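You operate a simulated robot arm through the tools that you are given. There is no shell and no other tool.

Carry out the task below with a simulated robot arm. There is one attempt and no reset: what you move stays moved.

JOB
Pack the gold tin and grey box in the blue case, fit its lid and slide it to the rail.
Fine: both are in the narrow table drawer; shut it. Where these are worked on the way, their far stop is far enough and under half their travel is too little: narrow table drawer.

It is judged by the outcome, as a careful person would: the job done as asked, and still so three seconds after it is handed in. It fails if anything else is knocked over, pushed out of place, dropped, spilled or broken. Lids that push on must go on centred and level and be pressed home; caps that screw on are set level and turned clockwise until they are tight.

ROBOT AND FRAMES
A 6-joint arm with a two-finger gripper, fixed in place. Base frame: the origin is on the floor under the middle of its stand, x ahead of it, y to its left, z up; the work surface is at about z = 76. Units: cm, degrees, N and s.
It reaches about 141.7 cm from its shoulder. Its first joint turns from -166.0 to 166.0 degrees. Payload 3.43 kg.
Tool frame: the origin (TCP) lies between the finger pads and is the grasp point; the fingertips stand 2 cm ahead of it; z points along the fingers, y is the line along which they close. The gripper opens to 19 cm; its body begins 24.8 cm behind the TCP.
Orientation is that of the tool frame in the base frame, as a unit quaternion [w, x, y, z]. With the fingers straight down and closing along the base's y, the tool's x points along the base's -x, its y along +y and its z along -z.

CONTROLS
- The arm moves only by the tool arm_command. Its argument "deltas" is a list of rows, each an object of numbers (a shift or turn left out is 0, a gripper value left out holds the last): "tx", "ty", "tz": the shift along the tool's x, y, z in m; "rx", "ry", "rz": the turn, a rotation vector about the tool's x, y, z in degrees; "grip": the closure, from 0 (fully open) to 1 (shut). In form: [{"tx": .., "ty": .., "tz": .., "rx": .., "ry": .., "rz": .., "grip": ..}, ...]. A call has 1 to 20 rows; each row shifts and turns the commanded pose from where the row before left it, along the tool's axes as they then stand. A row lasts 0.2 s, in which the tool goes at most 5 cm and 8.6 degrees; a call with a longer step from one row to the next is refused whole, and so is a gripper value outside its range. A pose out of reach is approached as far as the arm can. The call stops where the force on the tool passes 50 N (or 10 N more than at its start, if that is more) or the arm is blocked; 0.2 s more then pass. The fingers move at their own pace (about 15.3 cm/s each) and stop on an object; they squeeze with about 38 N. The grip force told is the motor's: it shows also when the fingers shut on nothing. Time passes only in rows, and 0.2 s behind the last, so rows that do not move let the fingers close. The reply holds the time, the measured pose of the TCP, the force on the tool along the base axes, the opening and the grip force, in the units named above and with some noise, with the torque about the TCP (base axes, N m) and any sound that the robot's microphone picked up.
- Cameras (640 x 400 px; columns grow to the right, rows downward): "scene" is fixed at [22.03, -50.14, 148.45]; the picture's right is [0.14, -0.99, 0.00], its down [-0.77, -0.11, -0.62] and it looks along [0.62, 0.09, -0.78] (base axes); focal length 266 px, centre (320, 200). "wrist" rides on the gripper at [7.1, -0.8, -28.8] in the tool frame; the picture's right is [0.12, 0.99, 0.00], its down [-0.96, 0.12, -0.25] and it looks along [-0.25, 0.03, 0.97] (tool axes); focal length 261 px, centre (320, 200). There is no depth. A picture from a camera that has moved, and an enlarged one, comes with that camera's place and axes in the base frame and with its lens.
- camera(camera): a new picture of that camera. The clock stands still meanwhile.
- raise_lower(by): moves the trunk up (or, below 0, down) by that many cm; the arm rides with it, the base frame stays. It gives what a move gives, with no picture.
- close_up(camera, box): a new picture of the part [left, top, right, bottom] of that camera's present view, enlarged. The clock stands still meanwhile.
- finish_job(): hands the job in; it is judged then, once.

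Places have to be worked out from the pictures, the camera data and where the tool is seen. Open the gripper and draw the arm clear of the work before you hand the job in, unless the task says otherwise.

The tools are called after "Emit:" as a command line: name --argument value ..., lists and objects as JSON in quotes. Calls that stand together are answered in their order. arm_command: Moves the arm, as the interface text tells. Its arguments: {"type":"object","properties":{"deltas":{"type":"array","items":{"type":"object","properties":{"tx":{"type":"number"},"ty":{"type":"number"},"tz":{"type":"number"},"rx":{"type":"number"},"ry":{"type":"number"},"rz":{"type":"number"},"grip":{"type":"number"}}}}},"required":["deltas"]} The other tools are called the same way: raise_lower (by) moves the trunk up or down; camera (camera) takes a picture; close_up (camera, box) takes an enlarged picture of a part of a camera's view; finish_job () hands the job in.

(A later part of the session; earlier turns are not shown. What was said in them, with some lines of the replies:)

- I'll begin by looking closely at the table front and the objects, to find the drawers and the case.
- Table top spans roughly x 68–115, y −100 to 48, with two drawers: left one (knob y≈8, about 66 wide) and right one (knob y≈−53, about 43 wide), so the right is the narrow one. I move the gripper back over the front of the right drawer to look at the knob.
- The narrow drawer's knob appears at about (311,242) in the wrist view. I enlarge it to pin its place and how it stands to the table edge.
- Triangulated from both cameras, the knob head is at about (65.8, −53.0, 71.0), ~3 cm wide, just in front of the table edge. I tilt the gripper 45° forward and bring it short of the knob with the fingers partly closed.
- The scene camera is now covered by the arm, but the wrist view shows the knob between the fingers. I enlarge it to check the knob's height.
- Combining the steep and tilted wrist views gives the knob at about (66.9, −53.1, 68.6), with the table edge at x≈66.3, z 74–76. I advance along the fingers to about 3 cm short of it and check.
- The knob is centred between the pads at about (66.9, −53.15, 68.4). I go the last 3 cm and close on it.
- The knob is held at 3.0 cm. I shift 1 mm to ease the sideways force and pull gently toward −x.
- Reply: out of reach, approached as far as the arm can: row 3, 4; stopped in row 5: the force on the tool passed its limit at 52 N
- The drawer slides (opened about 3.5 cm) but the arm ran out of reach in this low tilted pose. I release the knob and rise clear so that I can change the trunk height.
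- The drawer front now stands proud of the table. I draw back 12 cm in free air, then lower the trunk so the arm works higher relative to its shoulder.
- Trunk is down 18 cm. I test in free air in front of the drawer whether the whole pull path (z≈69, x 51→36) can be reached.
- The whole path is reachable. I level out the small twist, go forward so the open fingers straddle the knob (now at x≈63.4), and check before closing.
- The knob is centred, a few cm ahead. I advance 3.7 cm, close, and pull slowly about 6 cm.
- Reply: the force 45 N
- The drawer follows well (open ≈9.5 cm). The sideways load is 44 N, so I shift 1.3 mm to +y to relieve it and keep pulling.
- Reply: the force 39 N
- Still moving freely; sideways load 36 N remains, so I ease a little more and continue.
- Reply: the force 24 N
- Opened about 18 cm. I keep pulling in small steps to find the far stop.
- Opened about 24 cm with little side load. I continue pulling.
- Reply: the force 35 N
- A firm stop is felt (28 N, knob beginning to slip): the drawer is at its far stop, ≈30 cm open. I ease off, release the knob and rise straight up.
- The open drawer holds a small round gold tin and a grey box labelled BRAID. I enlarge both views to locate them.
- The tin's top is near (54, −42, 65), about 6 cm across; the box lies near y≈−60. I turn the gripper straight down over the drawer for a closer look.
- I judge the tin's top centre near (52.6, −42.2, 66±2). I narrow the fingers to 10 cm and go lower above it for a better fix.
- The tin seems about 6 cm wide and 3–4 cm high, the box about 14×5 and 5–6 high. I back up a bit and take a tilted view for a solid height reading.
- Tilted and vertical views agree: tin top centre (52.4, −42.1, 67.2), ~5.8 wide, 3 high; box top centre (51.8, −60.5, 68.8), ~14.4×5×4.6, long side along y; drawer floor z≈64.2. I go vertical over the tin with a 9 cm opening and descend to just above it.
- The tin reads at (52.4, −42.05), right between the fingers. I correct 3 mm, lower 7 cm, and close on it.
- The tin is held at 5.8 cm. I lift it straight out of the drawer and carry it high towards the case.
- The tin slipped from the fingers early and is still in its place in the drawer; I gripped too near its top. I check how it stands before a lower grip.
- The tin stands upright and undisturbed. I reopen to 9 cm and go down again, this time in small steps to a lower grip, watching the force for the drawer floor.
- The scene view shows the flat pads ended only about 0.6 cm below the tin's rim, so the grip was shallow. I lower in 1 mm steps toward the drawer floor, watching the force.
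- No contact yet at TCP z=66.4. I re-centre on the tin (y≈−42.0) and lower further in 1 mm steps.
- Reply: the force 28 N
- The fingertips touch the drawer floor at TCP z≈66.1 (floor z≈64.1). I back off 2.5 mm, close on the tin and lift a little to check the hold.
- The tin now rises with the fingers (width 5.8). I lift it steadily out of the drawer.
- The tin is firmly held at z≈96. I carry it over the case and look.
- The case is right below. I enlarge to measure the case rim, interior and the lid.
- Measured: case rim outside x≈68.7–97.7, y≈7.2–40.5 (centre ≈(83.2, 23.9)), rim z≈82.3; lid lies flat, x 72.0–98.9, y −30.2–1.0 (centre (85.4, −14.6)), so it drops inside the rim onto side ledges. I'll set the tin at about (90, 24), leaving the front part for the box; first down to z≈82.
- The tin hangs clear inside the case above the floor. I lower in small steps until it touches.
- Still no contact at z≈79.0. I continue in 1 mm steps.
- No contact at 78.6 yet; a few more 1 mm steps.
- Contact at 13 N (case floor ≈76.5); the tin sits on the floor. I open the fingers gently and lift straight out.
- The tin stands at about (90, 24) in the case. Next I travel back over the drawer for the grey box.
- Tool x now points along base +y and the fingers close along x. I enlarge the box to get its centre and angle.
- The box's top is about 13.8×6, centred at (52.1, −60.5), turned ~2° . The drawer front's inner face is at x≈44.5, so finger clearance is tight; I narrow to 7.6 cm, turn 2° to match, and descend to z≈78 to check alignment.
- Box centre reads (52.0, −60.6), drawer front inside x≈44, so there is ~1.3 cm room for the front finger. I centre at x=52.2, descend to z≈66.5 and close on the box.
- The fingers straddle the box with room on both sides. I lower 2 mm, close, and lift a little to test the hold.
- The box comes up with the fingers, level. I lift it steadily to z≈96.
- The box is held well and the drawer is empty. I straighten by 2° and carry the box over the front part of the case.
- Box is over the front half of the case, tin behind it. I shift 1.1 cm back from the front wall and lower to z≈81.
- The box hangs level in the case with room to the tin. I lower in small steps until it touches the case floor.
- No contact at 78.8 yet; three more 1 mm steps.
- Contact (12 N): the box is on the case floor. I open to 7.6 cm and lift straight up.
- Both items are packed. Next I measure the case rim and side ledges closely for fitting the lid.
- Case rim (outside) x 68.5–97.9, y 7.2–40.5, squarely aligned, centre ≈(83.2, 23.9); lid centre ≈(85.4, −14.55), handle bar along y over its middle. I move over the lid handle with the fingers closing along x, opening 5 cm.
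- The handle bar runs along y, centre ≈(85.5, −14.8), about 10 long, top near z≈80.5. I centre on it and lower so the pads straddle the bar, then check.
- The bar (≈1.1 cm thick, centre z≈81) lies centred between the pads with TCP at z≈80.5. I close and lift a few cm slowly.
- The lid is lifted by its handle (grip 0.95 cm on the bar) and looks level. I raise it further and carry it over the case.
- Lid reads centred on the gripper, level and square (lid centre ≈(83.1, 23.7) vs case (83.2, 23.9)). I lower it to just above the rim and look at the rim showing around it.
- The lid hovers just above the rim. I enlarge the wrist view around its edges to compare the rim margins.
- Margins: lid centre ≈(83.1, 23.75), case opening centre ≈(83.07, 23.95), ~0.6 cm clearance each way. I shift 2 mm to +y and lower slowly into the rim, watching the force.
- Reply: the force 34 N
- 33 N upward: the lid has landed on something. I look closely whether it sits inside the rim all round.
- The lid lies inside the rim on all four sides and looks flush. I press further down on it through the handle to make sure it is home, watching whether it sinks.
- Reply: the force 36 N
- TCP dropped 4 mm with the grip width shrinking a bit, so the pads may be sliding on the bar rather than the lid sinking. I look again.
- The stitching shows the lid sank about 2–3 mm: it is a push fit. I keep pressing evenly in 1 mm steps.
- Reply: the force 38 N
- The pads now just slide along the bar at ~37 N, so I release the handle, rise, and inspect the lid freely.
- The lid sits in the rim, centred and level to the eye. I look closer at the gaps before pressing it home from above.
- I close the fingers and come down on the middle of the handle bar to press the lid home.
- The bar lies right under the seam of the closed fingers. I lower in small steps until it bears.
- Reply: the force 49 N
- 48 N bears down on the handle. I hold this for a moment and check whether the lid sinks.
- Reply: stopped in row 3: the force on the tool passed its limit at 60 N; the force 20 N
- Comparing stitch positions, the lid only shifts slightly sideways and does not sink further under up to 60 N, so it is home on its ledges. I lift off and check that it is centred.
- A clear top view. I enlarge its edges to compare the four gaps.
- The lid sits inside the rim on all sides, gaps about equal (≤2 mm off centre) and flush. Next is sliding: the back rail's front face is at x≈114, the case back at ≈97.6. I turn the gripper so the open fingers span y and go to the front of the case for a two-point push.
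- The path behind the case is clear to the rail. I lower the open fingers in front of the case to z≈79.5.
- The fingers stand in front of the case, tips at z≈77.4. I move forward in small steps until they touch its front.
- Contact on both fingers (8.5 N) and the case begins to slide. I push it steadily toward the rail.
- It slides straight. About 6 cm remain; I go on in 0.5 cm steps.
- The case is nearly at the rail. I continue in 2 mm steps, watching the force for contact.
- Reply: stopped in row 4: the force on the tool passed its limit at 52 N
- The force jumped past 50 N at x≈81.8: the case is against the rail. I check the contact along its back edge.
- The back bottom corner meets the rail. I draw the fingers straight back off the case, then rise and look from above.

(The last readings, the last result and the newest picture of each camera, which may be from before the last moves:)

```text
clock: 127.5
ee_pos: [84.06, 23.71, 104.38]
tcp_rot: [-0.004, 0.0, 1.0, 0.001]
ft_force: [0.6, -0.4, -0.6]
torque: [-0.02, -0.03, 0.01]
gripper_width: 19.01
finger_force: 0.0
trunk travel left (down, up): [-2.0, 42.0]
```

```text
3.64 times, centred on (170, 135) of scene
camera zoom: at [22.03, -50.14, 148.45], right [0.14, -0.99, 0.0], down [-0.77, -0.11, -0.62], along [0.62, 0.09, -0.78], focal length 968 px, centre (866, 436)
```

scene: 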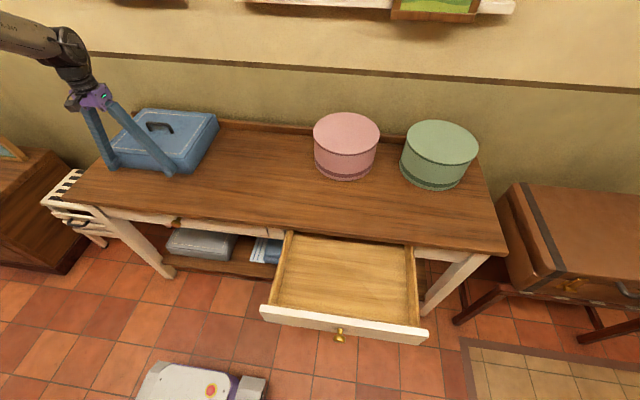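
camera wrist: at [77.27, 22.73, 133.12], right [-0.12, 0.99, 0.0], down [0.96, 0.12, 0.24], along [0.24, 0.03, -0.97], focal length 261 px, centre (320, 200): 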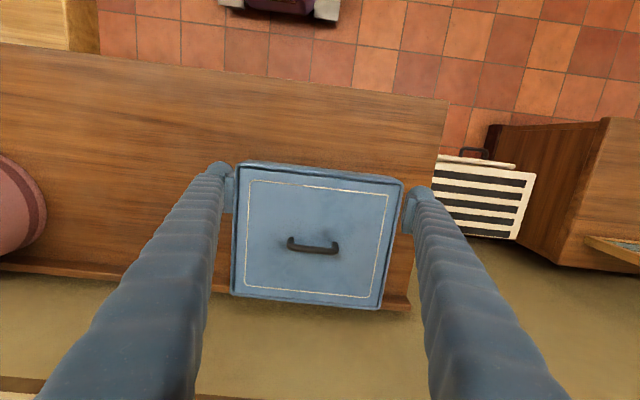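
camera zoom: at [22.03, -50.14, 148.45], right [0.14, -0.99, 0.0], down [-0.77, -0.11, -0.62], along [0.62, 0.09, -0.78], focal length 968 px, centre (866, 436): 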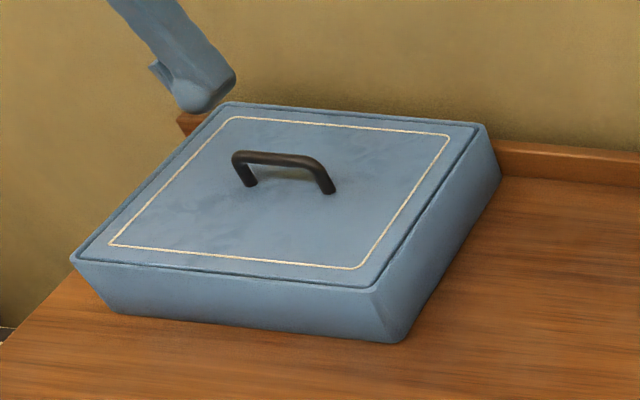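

Emit:
close_up --camera "wrist" --box '[215, 150, 425, 330]'

Emit:
close_up --camera "wrist" --box '[215, 260, 425, 330]'

```text
2.22 times, centred on (320, 240) of wrist
camera zoom: at [77.27, 22.73, 133.12], right [-0.12, 0.99, 0.0], down [0.96, 0.12, 0.24], along [0.24, 0.03, -0.97], focal length 579 px, centre (320, 111)
```

zoom: 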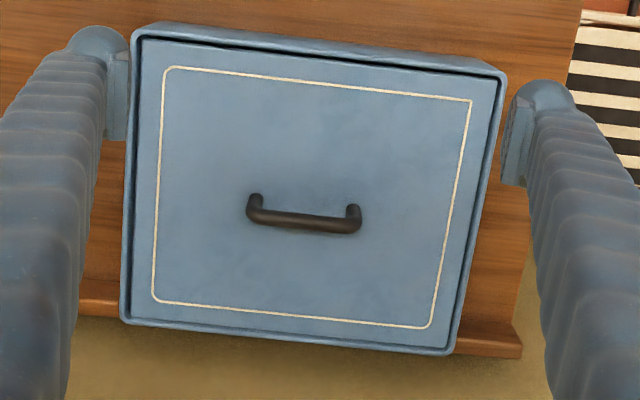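

```text
3.05 times, centred on (320, 295) of wrist
camera zoom: at [77.27, 22.73, 133.12], right [-0.12, 0.99, 0.0], down [0.96, 0.12, 0.24], along [0.24, 0.03, -0.97], focal length 794 px, centre (320, -90)
```

zoom: 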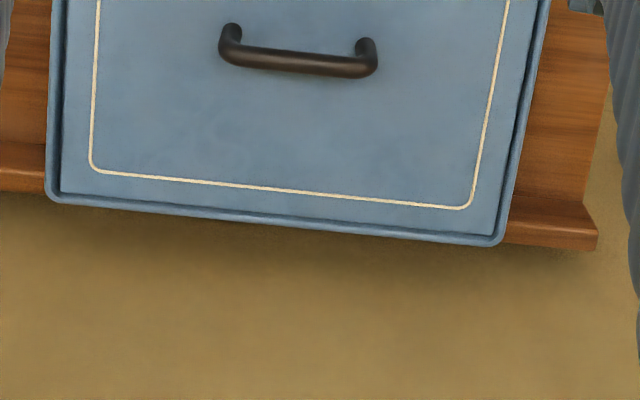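

The case stands square against the rail with the lid still centred and flush. Now the drawer: I travel back in front of it, at safe height.

Emit:
arm_command --deltas '[{"tx": 0.0189, "ty": -0.0427, "grip": 0.26}, {"tx": 0.0189, "ty": -0.0427}, {"tx": 0.0189, "ty": -0.0427}, {"tx": 0.0189, "ty": -0.0427}, {"tx": 0.0189, "ty": -0.0427}, {"tx": 0.0189, "ty": -0.0427}, {"tx": 0.0189, "ty": -0.0427}, {"tx": 0.0189, "ty": -0.0427}, {"tx": 0.0189, "ty": -0.0427}, {"tx": 0.0189, "ty": -0.0427}, {"tx": 0.0189, "ty": -0.0427}, {"tx": 0.0189, "ty": -0.0427}, {"tx": 0.0189, "ty": -0.0427}, {"tx": 0.0189, "ty": -0.0427}, {"tx": 0.0189, "ty": -0.0427}, {"tx": 0.0189, "ty": -0.0427}, {"tx": 0.0189, "ty": -0.0427}, {"tx": 0.0189, "ty": -0.0427}, {}]'

Emit:
arm_command --deltas '[{"ry": -7.5}, {"ry": -7.5}, {"ry": -7.5}, {"ry": -7.5}, {"ry": -7.5}, {"ry": -7.5}, {"tx": 0.0283, "tz": -0.0283}, {"tx": 0.0283, "tz": -0.0283}, {"tx": 0.0283, "tz": -0.0283}, {"tx": 0.0212, "tz": -0.0212}, {}]'

Emit:
camera --camera "wrist"

```text
clock: 131.4
ee_pos: [50.17, -53.34, 104.29]
tcp_rot: [-0.005, 0.0, 1.0, 0.002]
ft_force: [0.2, -1.2, 0.1]
torque: [0.15, -0.06, -0.01]
gripper_width: 14.04
finger_force: 0.1
trunk travel left (down, up): [-2.0, 42.0]
```

```text
clock: 133.8
ee_pos: [34.69, -53.08, 104.5]
tcp_rot: [0.378, 0.0, 0.926, 0.0]
ft_force: [-0.3, -0.5, 0.0]
torque: [0.01, -0.04, 0.02]
gripper_width: 14.07
finger_force: 0.1
trunk travel left (down, up): [-2.0, 42.0]
```

```text
taken
camera wrist: at [9.49, -53.92, 119.94], right [-0.09, 0.99, -0.08], down [0.51, 0.11, 0.85], along [0.85, 0.03, -0.52], focal length 261 px, centre (320, 200)
```

wrist: 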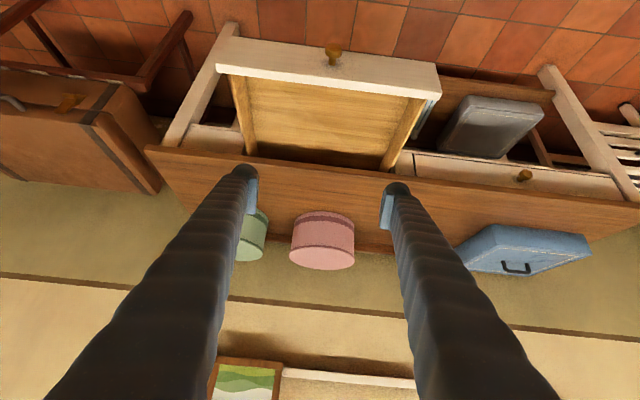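

The drawer is empty and open. I lower the open fingers in front of its panel, either side of the knob.

Emit:
arm_command --deltas '[{"tx": 0.0304, "tz": 0.0304}, {"tx": 0.0304, "tz": 0.0304}, {"tx": 0.0304, "tz": 0.0304}, {"tx": 0.0304, "tz": 0.0304}, {"tx": 0.0304, "tz": 0.0304}, {"tx": 0.0304, "tz": 0.0304}, {"tx": 0.0304, "tz": 0.0304}, {"tx": 0.0304, "tz": 0.0304}, {}]'

Emit:
camera --camera "wrist"

```text
clock: 135.8
ee_pos: [34.58, -52.85, 69.9]
tcp_rot: [0.378, 0.001, 0.926, 0.001]
ft_force: [0.2, -0.1, 0.0]
torque: [0.02, -0.01, 0.07]
gripper_width: 14.04
finger_force: 0.1
trunk travel left (down, up): [-2.0, 42.0]
```

```text
taken
camera wrist: at [9.36, -53.8, 85.38], right [-0.09, 0.99, -0.08], down [0.51, 0.11, 0.85], along [0.85, 0.03, -0.52], focal length 261 px, centre (320, 200)
```

wrist: 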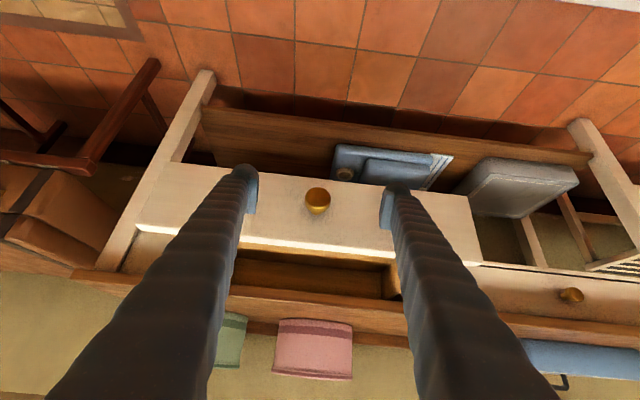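

The fingers are in front of the panel on both sides of the knob. I push toward +x.

Emit:
arm_command --deltas '[{"tx": -0.0141, "tz": 0.0141}, {"tx": -0.0141, "tz": 0.0141}, {"tx": -0.0106, "tz": 0.0106}, {"tx": -0.0106, "tz": 0.0106}, {"tx": -0.0106, "tz": 0.0106}, {"tx": -0.0106, "tz": 0.0106}, {}]'

Emit:
camera --camera "wrist"

```text
clock: 137.4
ee_pos: [44.65, -53.06, 70.14]
tcp_rot: [0.379, 0.001, 0.926, 0.0]
ft_force: [-0.2, 0.3, 0.0]
torque: [0.01, -0.01, -0.02]
gripper_width: 14.06
finger_force: 0.0
trunk travel left (down, up): [-2.0, 42.0]
```

```text
taken
camera wrist: at [19.34, -53.97, 85.65], right [-0.09, 0.99, -0.08], down [0.51, 0.11, 0.85], along [0.85, 0.03, -0.52], focal length 261 px, centre (320, 200)
```

wrist: 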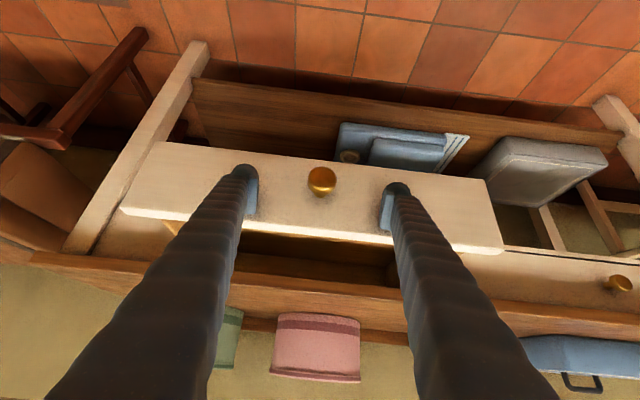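

The drawer is being pushed in freely. I continue toward closed.

Emit:
arm_command --deltas '[{"tx": -0.0106, "tz": 0.0106}, {"tx": -0.0106, "tz": 0.0106}, {"tx": -0.0106, "tz": 0.0106}, {"tx": -0.0106, "tz": 0.0106}, {"tx": -0.0106, "tz": 0.0106}, {"tx": -0.0106, "tz": 0.0106}, {"tx": -0.0106, "tz": 0.0106}, {"tx": -0.0106, "tz": 0.0106}, {}]'

Emit:
camera --camera "wrist"

```text
clock: 139.4
ee_pos: [56.6, -53.01, 69.95]
tcp_rot: [0.379, 0.0, 0.925, 0.001]
ft_force: [0.4, 0.2, 0.3]
torque: [0.0, -0.01, -0.03]
gripper_width: 14.07
finger_force: 0.1
trunk travel left (down, up): [-2.0, 42.0]
```

```text
taken
camera wrist: at [31.36, -54.0, 85.45], right [-0.09, 0.99, -0.08], down [0.51, 0.11, 0.85], along [0.85, 0.03, -0.52], focal length 261 px, centre (320, 200)
```

wrist: 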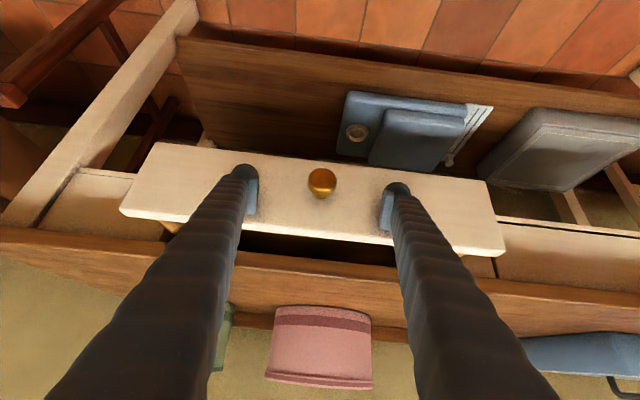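

About 10 cm remain. I keep pushing, then in smaller steps near the end.

Emit:
arm_command --deltas '[{"tx": -0.0106, "tz": 0.0106}, {"tx": -0.0106, "tz": 0.0106}, {"tx": -0.0106, "tz": 0.0106}, {"tx": -0.0106, "tz": 0.0106}, {"tx": -0.0071, "tz": 0.0071}, {"tx": -0.0071, "tz": 0.0071}, {}]'

Emit:
camera --camera "wrist"

```text
clock: 141.1
ee_pos: [64.68, -53.07, 69.79]
tcp_rot: [0.379, 0.001, 0.926, 0.0]
ft_force: [-0.6, 0.4, 0.0]
torque: [-0.01, 0.02, -0.02]
gripper_width: 14.05
finger_force: 0.0
trunk travel left (down, up): [-2.0, 42.0]
```

```text
taken
camera wrist: at [39.52, -53.9, 85.42], right [-0.09, 0.99, -0.08], down [0.51, 0.11, 0.85], along [0.85, 0.03, -0.52], focal length 261 px, centre (320, 200)
```

wrist: 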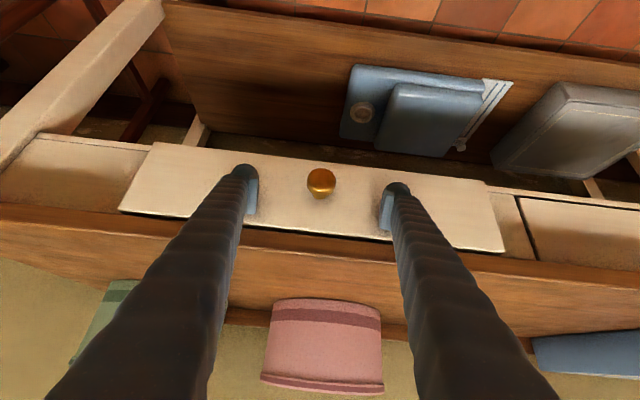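

Nearly shut. I push on in 4 mm steps until it stops.

Emit:
arm_command --deltas '[{"tx": -0.0035, "tz": 0.0035}, {"tx": -0.0035, "tz": 0.0035}, {"tx": -0.0028, "tz": 0.0028}, {"tx": -0.0028, "tz": 0.0028}, {"tx": -0.0028, "tz": 0.0028}, {}]'

Emit:
camera --camera "wrist"

```text
clock: 142.4
ee_pos: [66.9, -53.09, 69.82]
tcp_rot: [0.379, 0.0, 0.926, 0.002]
ft_force: [-0.3, -0.5, 0.8]
torque: [0.0, 0.02, -0.04]
gripper_width: 14.08
finger_force: 0.1
trunk travel left (down, up): [-2.0, 42.0]
```

```text
taken
camera wrist: at [41.63, -53.96, 85.36], right [-0.09, 0.99, -0.08], down [0.51, 0.11, 0.85], along [0.85, 0.03, -0.52], focal length 261 px, centre (320, 200)
```

wrist: 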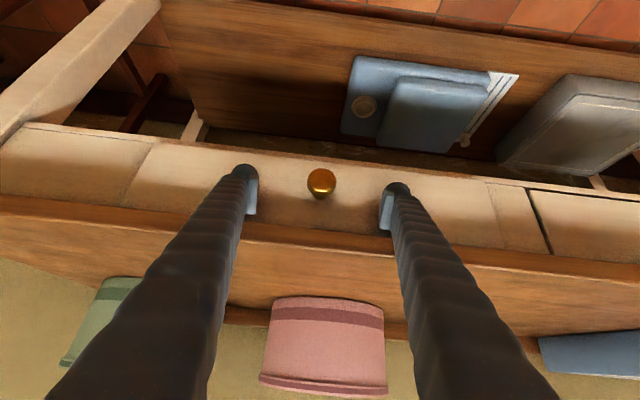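

Almost flush; no stop felt yet. I keep going in 2 mm steps.

Emit:
arm_command --deltas '[{"tx": -0.0014, "tz": 0.0014}, {"tx": -0.0014, "tz": 0.0014}, {"tx": -0.0014, "tz": 0.0014}, {"tx": -0.0014, "tz": 0.0014}, {"tx": -0.0014, "tz": 0.0014}, {}]'

Emit:
close_up --camera "wrist" --box '[110, 110, 530, 290]'

```text
clock: 143.8
ee_pos: [67.59, -53.08, 69.96]
tcp_rot: [0.378, 0.0, 0.926, 0.001]
ft_force: [-27.1, 4.5, 3.1]
torque: [-0.05, -0.28, 0.27]
gripper_width: 14.07
finger_force: 0.1
trunk travel left (down, up): [-2.0, 42.0]
```

```text
1.52 times, centred on (320, 200) of wrist
camera zoom: at [42.39, -53.95, 85.38], right [-0.08, 0.99, -0.08], down [0.51, 0.11, 0.85], along [0.85, 0.03, -0.52], focal length 397 px, centre (320, 200)
```

zoom: 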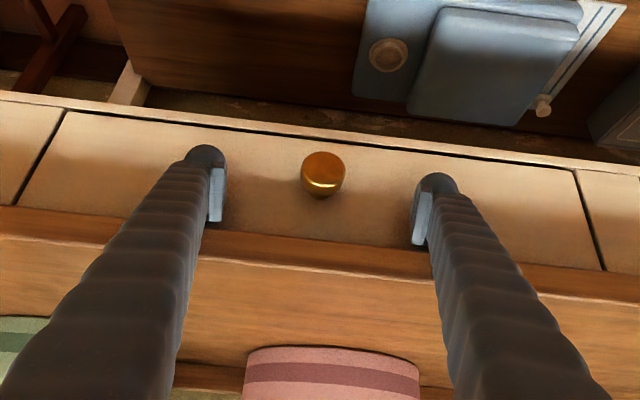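

27 N at x≈67.6 and the panel is flush with the frame: the drawer is shut. I draw back along −x and rise clear.

Emit:
arm_command --deltas '[{"tx": 0.0071, "tz": -0.0071}, {"tx": 0.0141, "tz": -0.0141}, {"tx": 0.0212, "tz": -0.0212}, {"tx": 0.0283, "tz": -0.0283}, {"tx": 0.0283, "tz": -0.0283}, {"tx": -0.03, "tz": -0.03}, {"tx": -0.03, "tz": -0.03}, {"tx": -0.03, "tz": -0.03}, {"tx": -0.03, "tz": -0.03}, {"tx": -0.03, "tz": -0.03}, {"tx": -0.03, "tz": -0.03}, {"tx": -0.03, "tz": -0.03}, {"tx": -0.03, "tz": -0.03}, {}]'

Emit:
camera --camera "wrist"

Emit:
camera --camera "scene"

```text
clock: 146.8
ee_pos: [54.17, -53.06, 104.28]
tcp_rot: [0.379, 0.001, 0.925, 0.0]
ft_force: [-0.4, -0.2, 0.2]
torque: [-0.06, 0.07, -0.07]
gripper_width: 14.07
finger_force: 0.0
trunk travel left (down, up): [-2.0, 42.0]
```

```text
taken
camera wrist: at [28.95, -53.99, 119.7], right [-0.09, 0.99, -0.08], down [0.51, 0.11, 0.85], along [0.85, 0.03, -0.52], focal length 261 px, centre (320, 200)
```

wrist: 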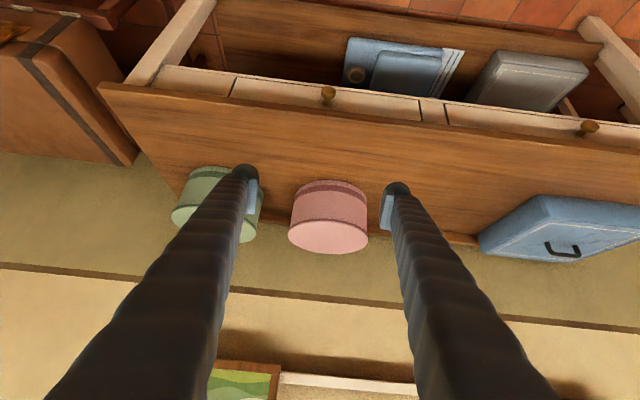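

```text
taken
```

scene: 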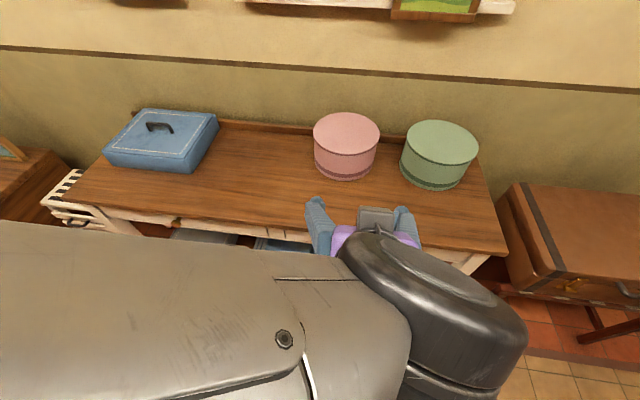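

The drawer is shut, the hat boxes stand where they were, and the case is at the back. I check the case, lid and rail contact once more in detail.

Emit:
close_up --camera "scene" --box '[95, 95, 235, 185]'

Emit:
close_up --camera "scene" --box '[185, 105, 245, 145]'

Emit:
close_up --camera "wrist" --box '[150, 50, 480, 150]'

Emit:
close_up --camera "wrist" --box '[440, 180, 640, 290]'

```text
4.44 times, centred on (165, 140) of scene
camera zoom: at [22.03, -50.14, 148.45], right [0.14, -0.99, 0.0], down [-0.77, -0.11, -0.62], along [0.62, 0.09, -0.78], focal length 1183 px, centre (1009, 467)
```

zoom: 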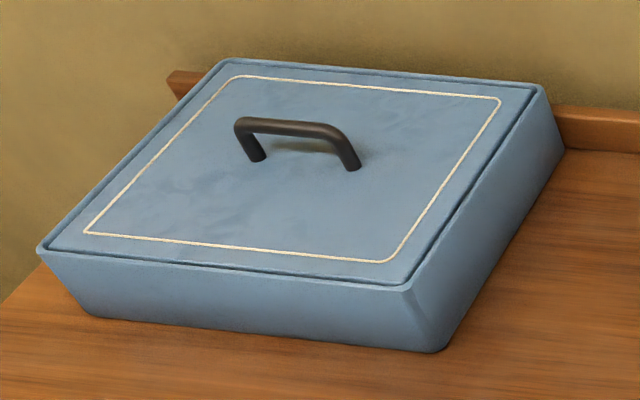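

```text
10.00 times, centred on (215, 125) of scene
camera zoom: at [22.03, -50.14, 148.45], right [0.14, -0.99, 0.0], down [-0.77, -0.11, -0.62], along [0.62, 0.09, -0.78], focal length 2661 px, centre (1370, 950)
```

zoom: 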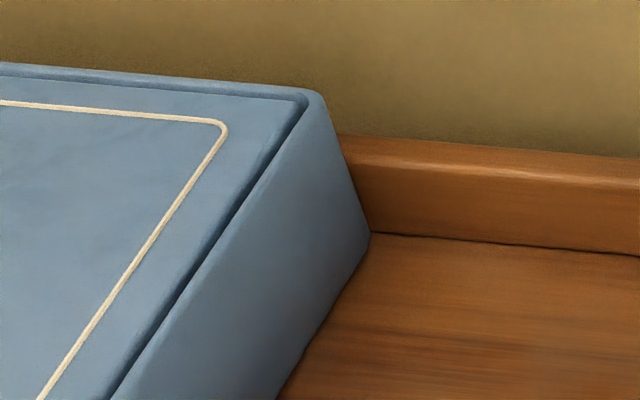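

```text
1.94 times, centred on (315, 100) of wrist
camera zoom: at [28.95, -53.99, 119.7], right [-0.09, 0.99, -0.08], down [0.51, 0.11, 0.85], along [0.85, 0.03, -0.52], focal length 506 px, centre (330, 394)
```

zoom: 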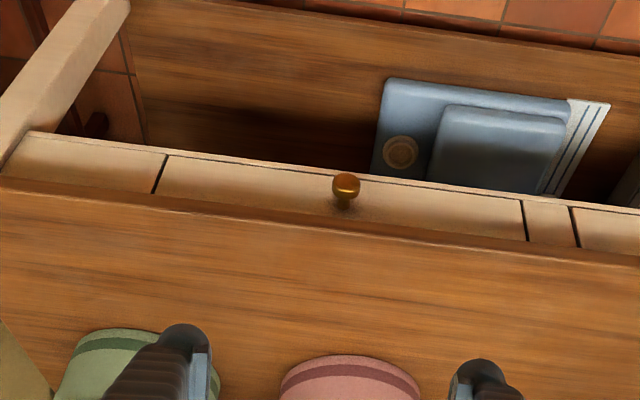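

```text
3.20 times, centred on (540, 235) of wrist
camera zoom: at [28.95, -53.99, 119.7], right [-0.09, 0.99, -0.08], down [0.51, 0.11, 0.85], along [0.85, 0.03, -0.52], focal length 834 px, centre (-384, 88)
```

zoom: 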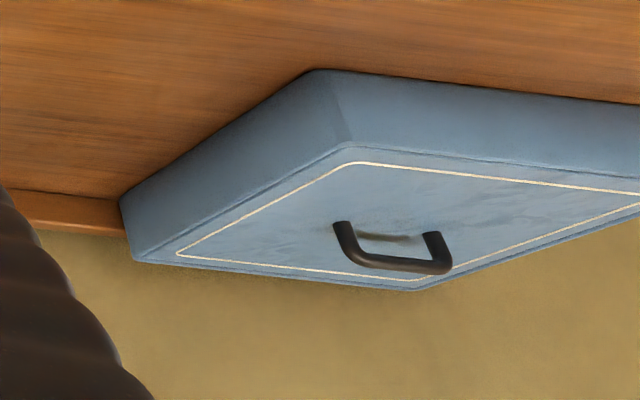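

Everything looks right: case corner meets the rail, lid flush and centred, drawer flush. I open the gripper fully and draw the arm back and up, clear of the work.

Emit:
arm_command --deltas '[{"grip": 0.0}, {"tx": -0.02, "tz": -0.02}, {"ry": 7.5}, {"ry": 7.5}, {"ry": 7.5}, {"ry": 7.5}, {"ry": 7.5}, {"ry": 7.5}, {"tx": 0.03}, {"tx": 0.03}, {}, {}]'

Emit:
camera --camera "scene"

Emit:
camera --camera "wrist"

```text
clock: 149.4
ee_pos: [47.96, -53.06, 106.71]
tcp_rot: [-0.004, 0.0, 1.0, 0.001]
ft_force: [0.3, -0.2, -0.7]
torque: [0.04, 0.04, 0.02]
gripper_width: 19.02
finger_force: 0.0
trunk travel left (down, up): [-2.0, 42.0]
```

```text
taken
```

scene: 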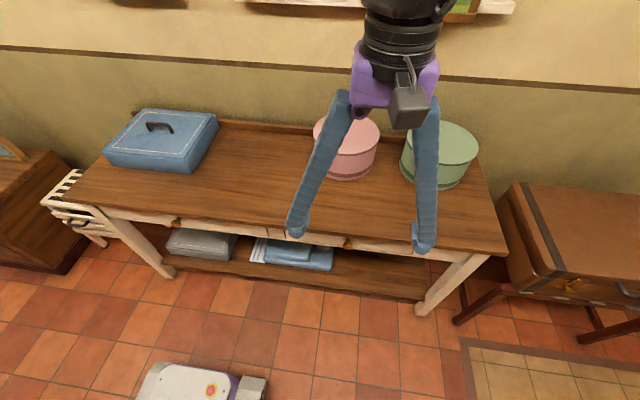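

```text
taken
camera wrist: at [41.26, -54.07, 135.44], right [-0.12, 0.99, 0.0], down [0.96, 0.12, 0.24], along [0.24, 0.03, -0.97], focal length 261 px, centre (320, 200)
```

wrist: 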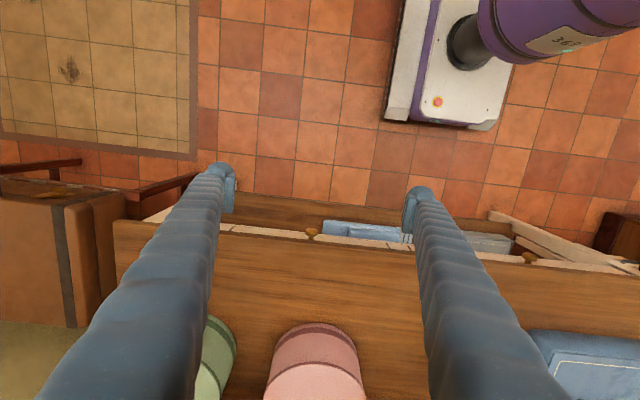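

The case is packed, lidded and at the rail, the narrow drawer is shut, and nothing else has been disturbed; the gripper is open and clear. I hand the job in.

Emit:
finish_job

```text
The job is handed in.
```

The gold tin and the grey box are packed in the blue case. Its lid is on, the case is against the back rail, and the narrow drawer is shut. I've handed the job in, but I don't have the verdict yet.

- **Packing:** I took the right-hand table drawer to be the narrow one (about 43 cm wide, against about 66 cm for the left). It opened to its stop at about 30 cm. The tin slipped out of the first grip before leaving the drawer floor and stayed upright; the second grip held.
- **Lid:** It sits inside the rim and looks level and flush with it. It is about 2 mm off centre from front to back. Pressing the handle with up to about 60 N did not push it any deeper, so I judged it fully home.
- **Case:** I slid it straight back until the force jumped past 50 N. In the pictures its back corner meets the rail.
- **Drawer:** I pushed it in until it stopped at about 27 N, and the front is flush with the frame.

In the last pictures the hat boxes and everything else are where they started. The gripper is open and the arm is clear of the table. The trunk is still 18 cm below its starting height.
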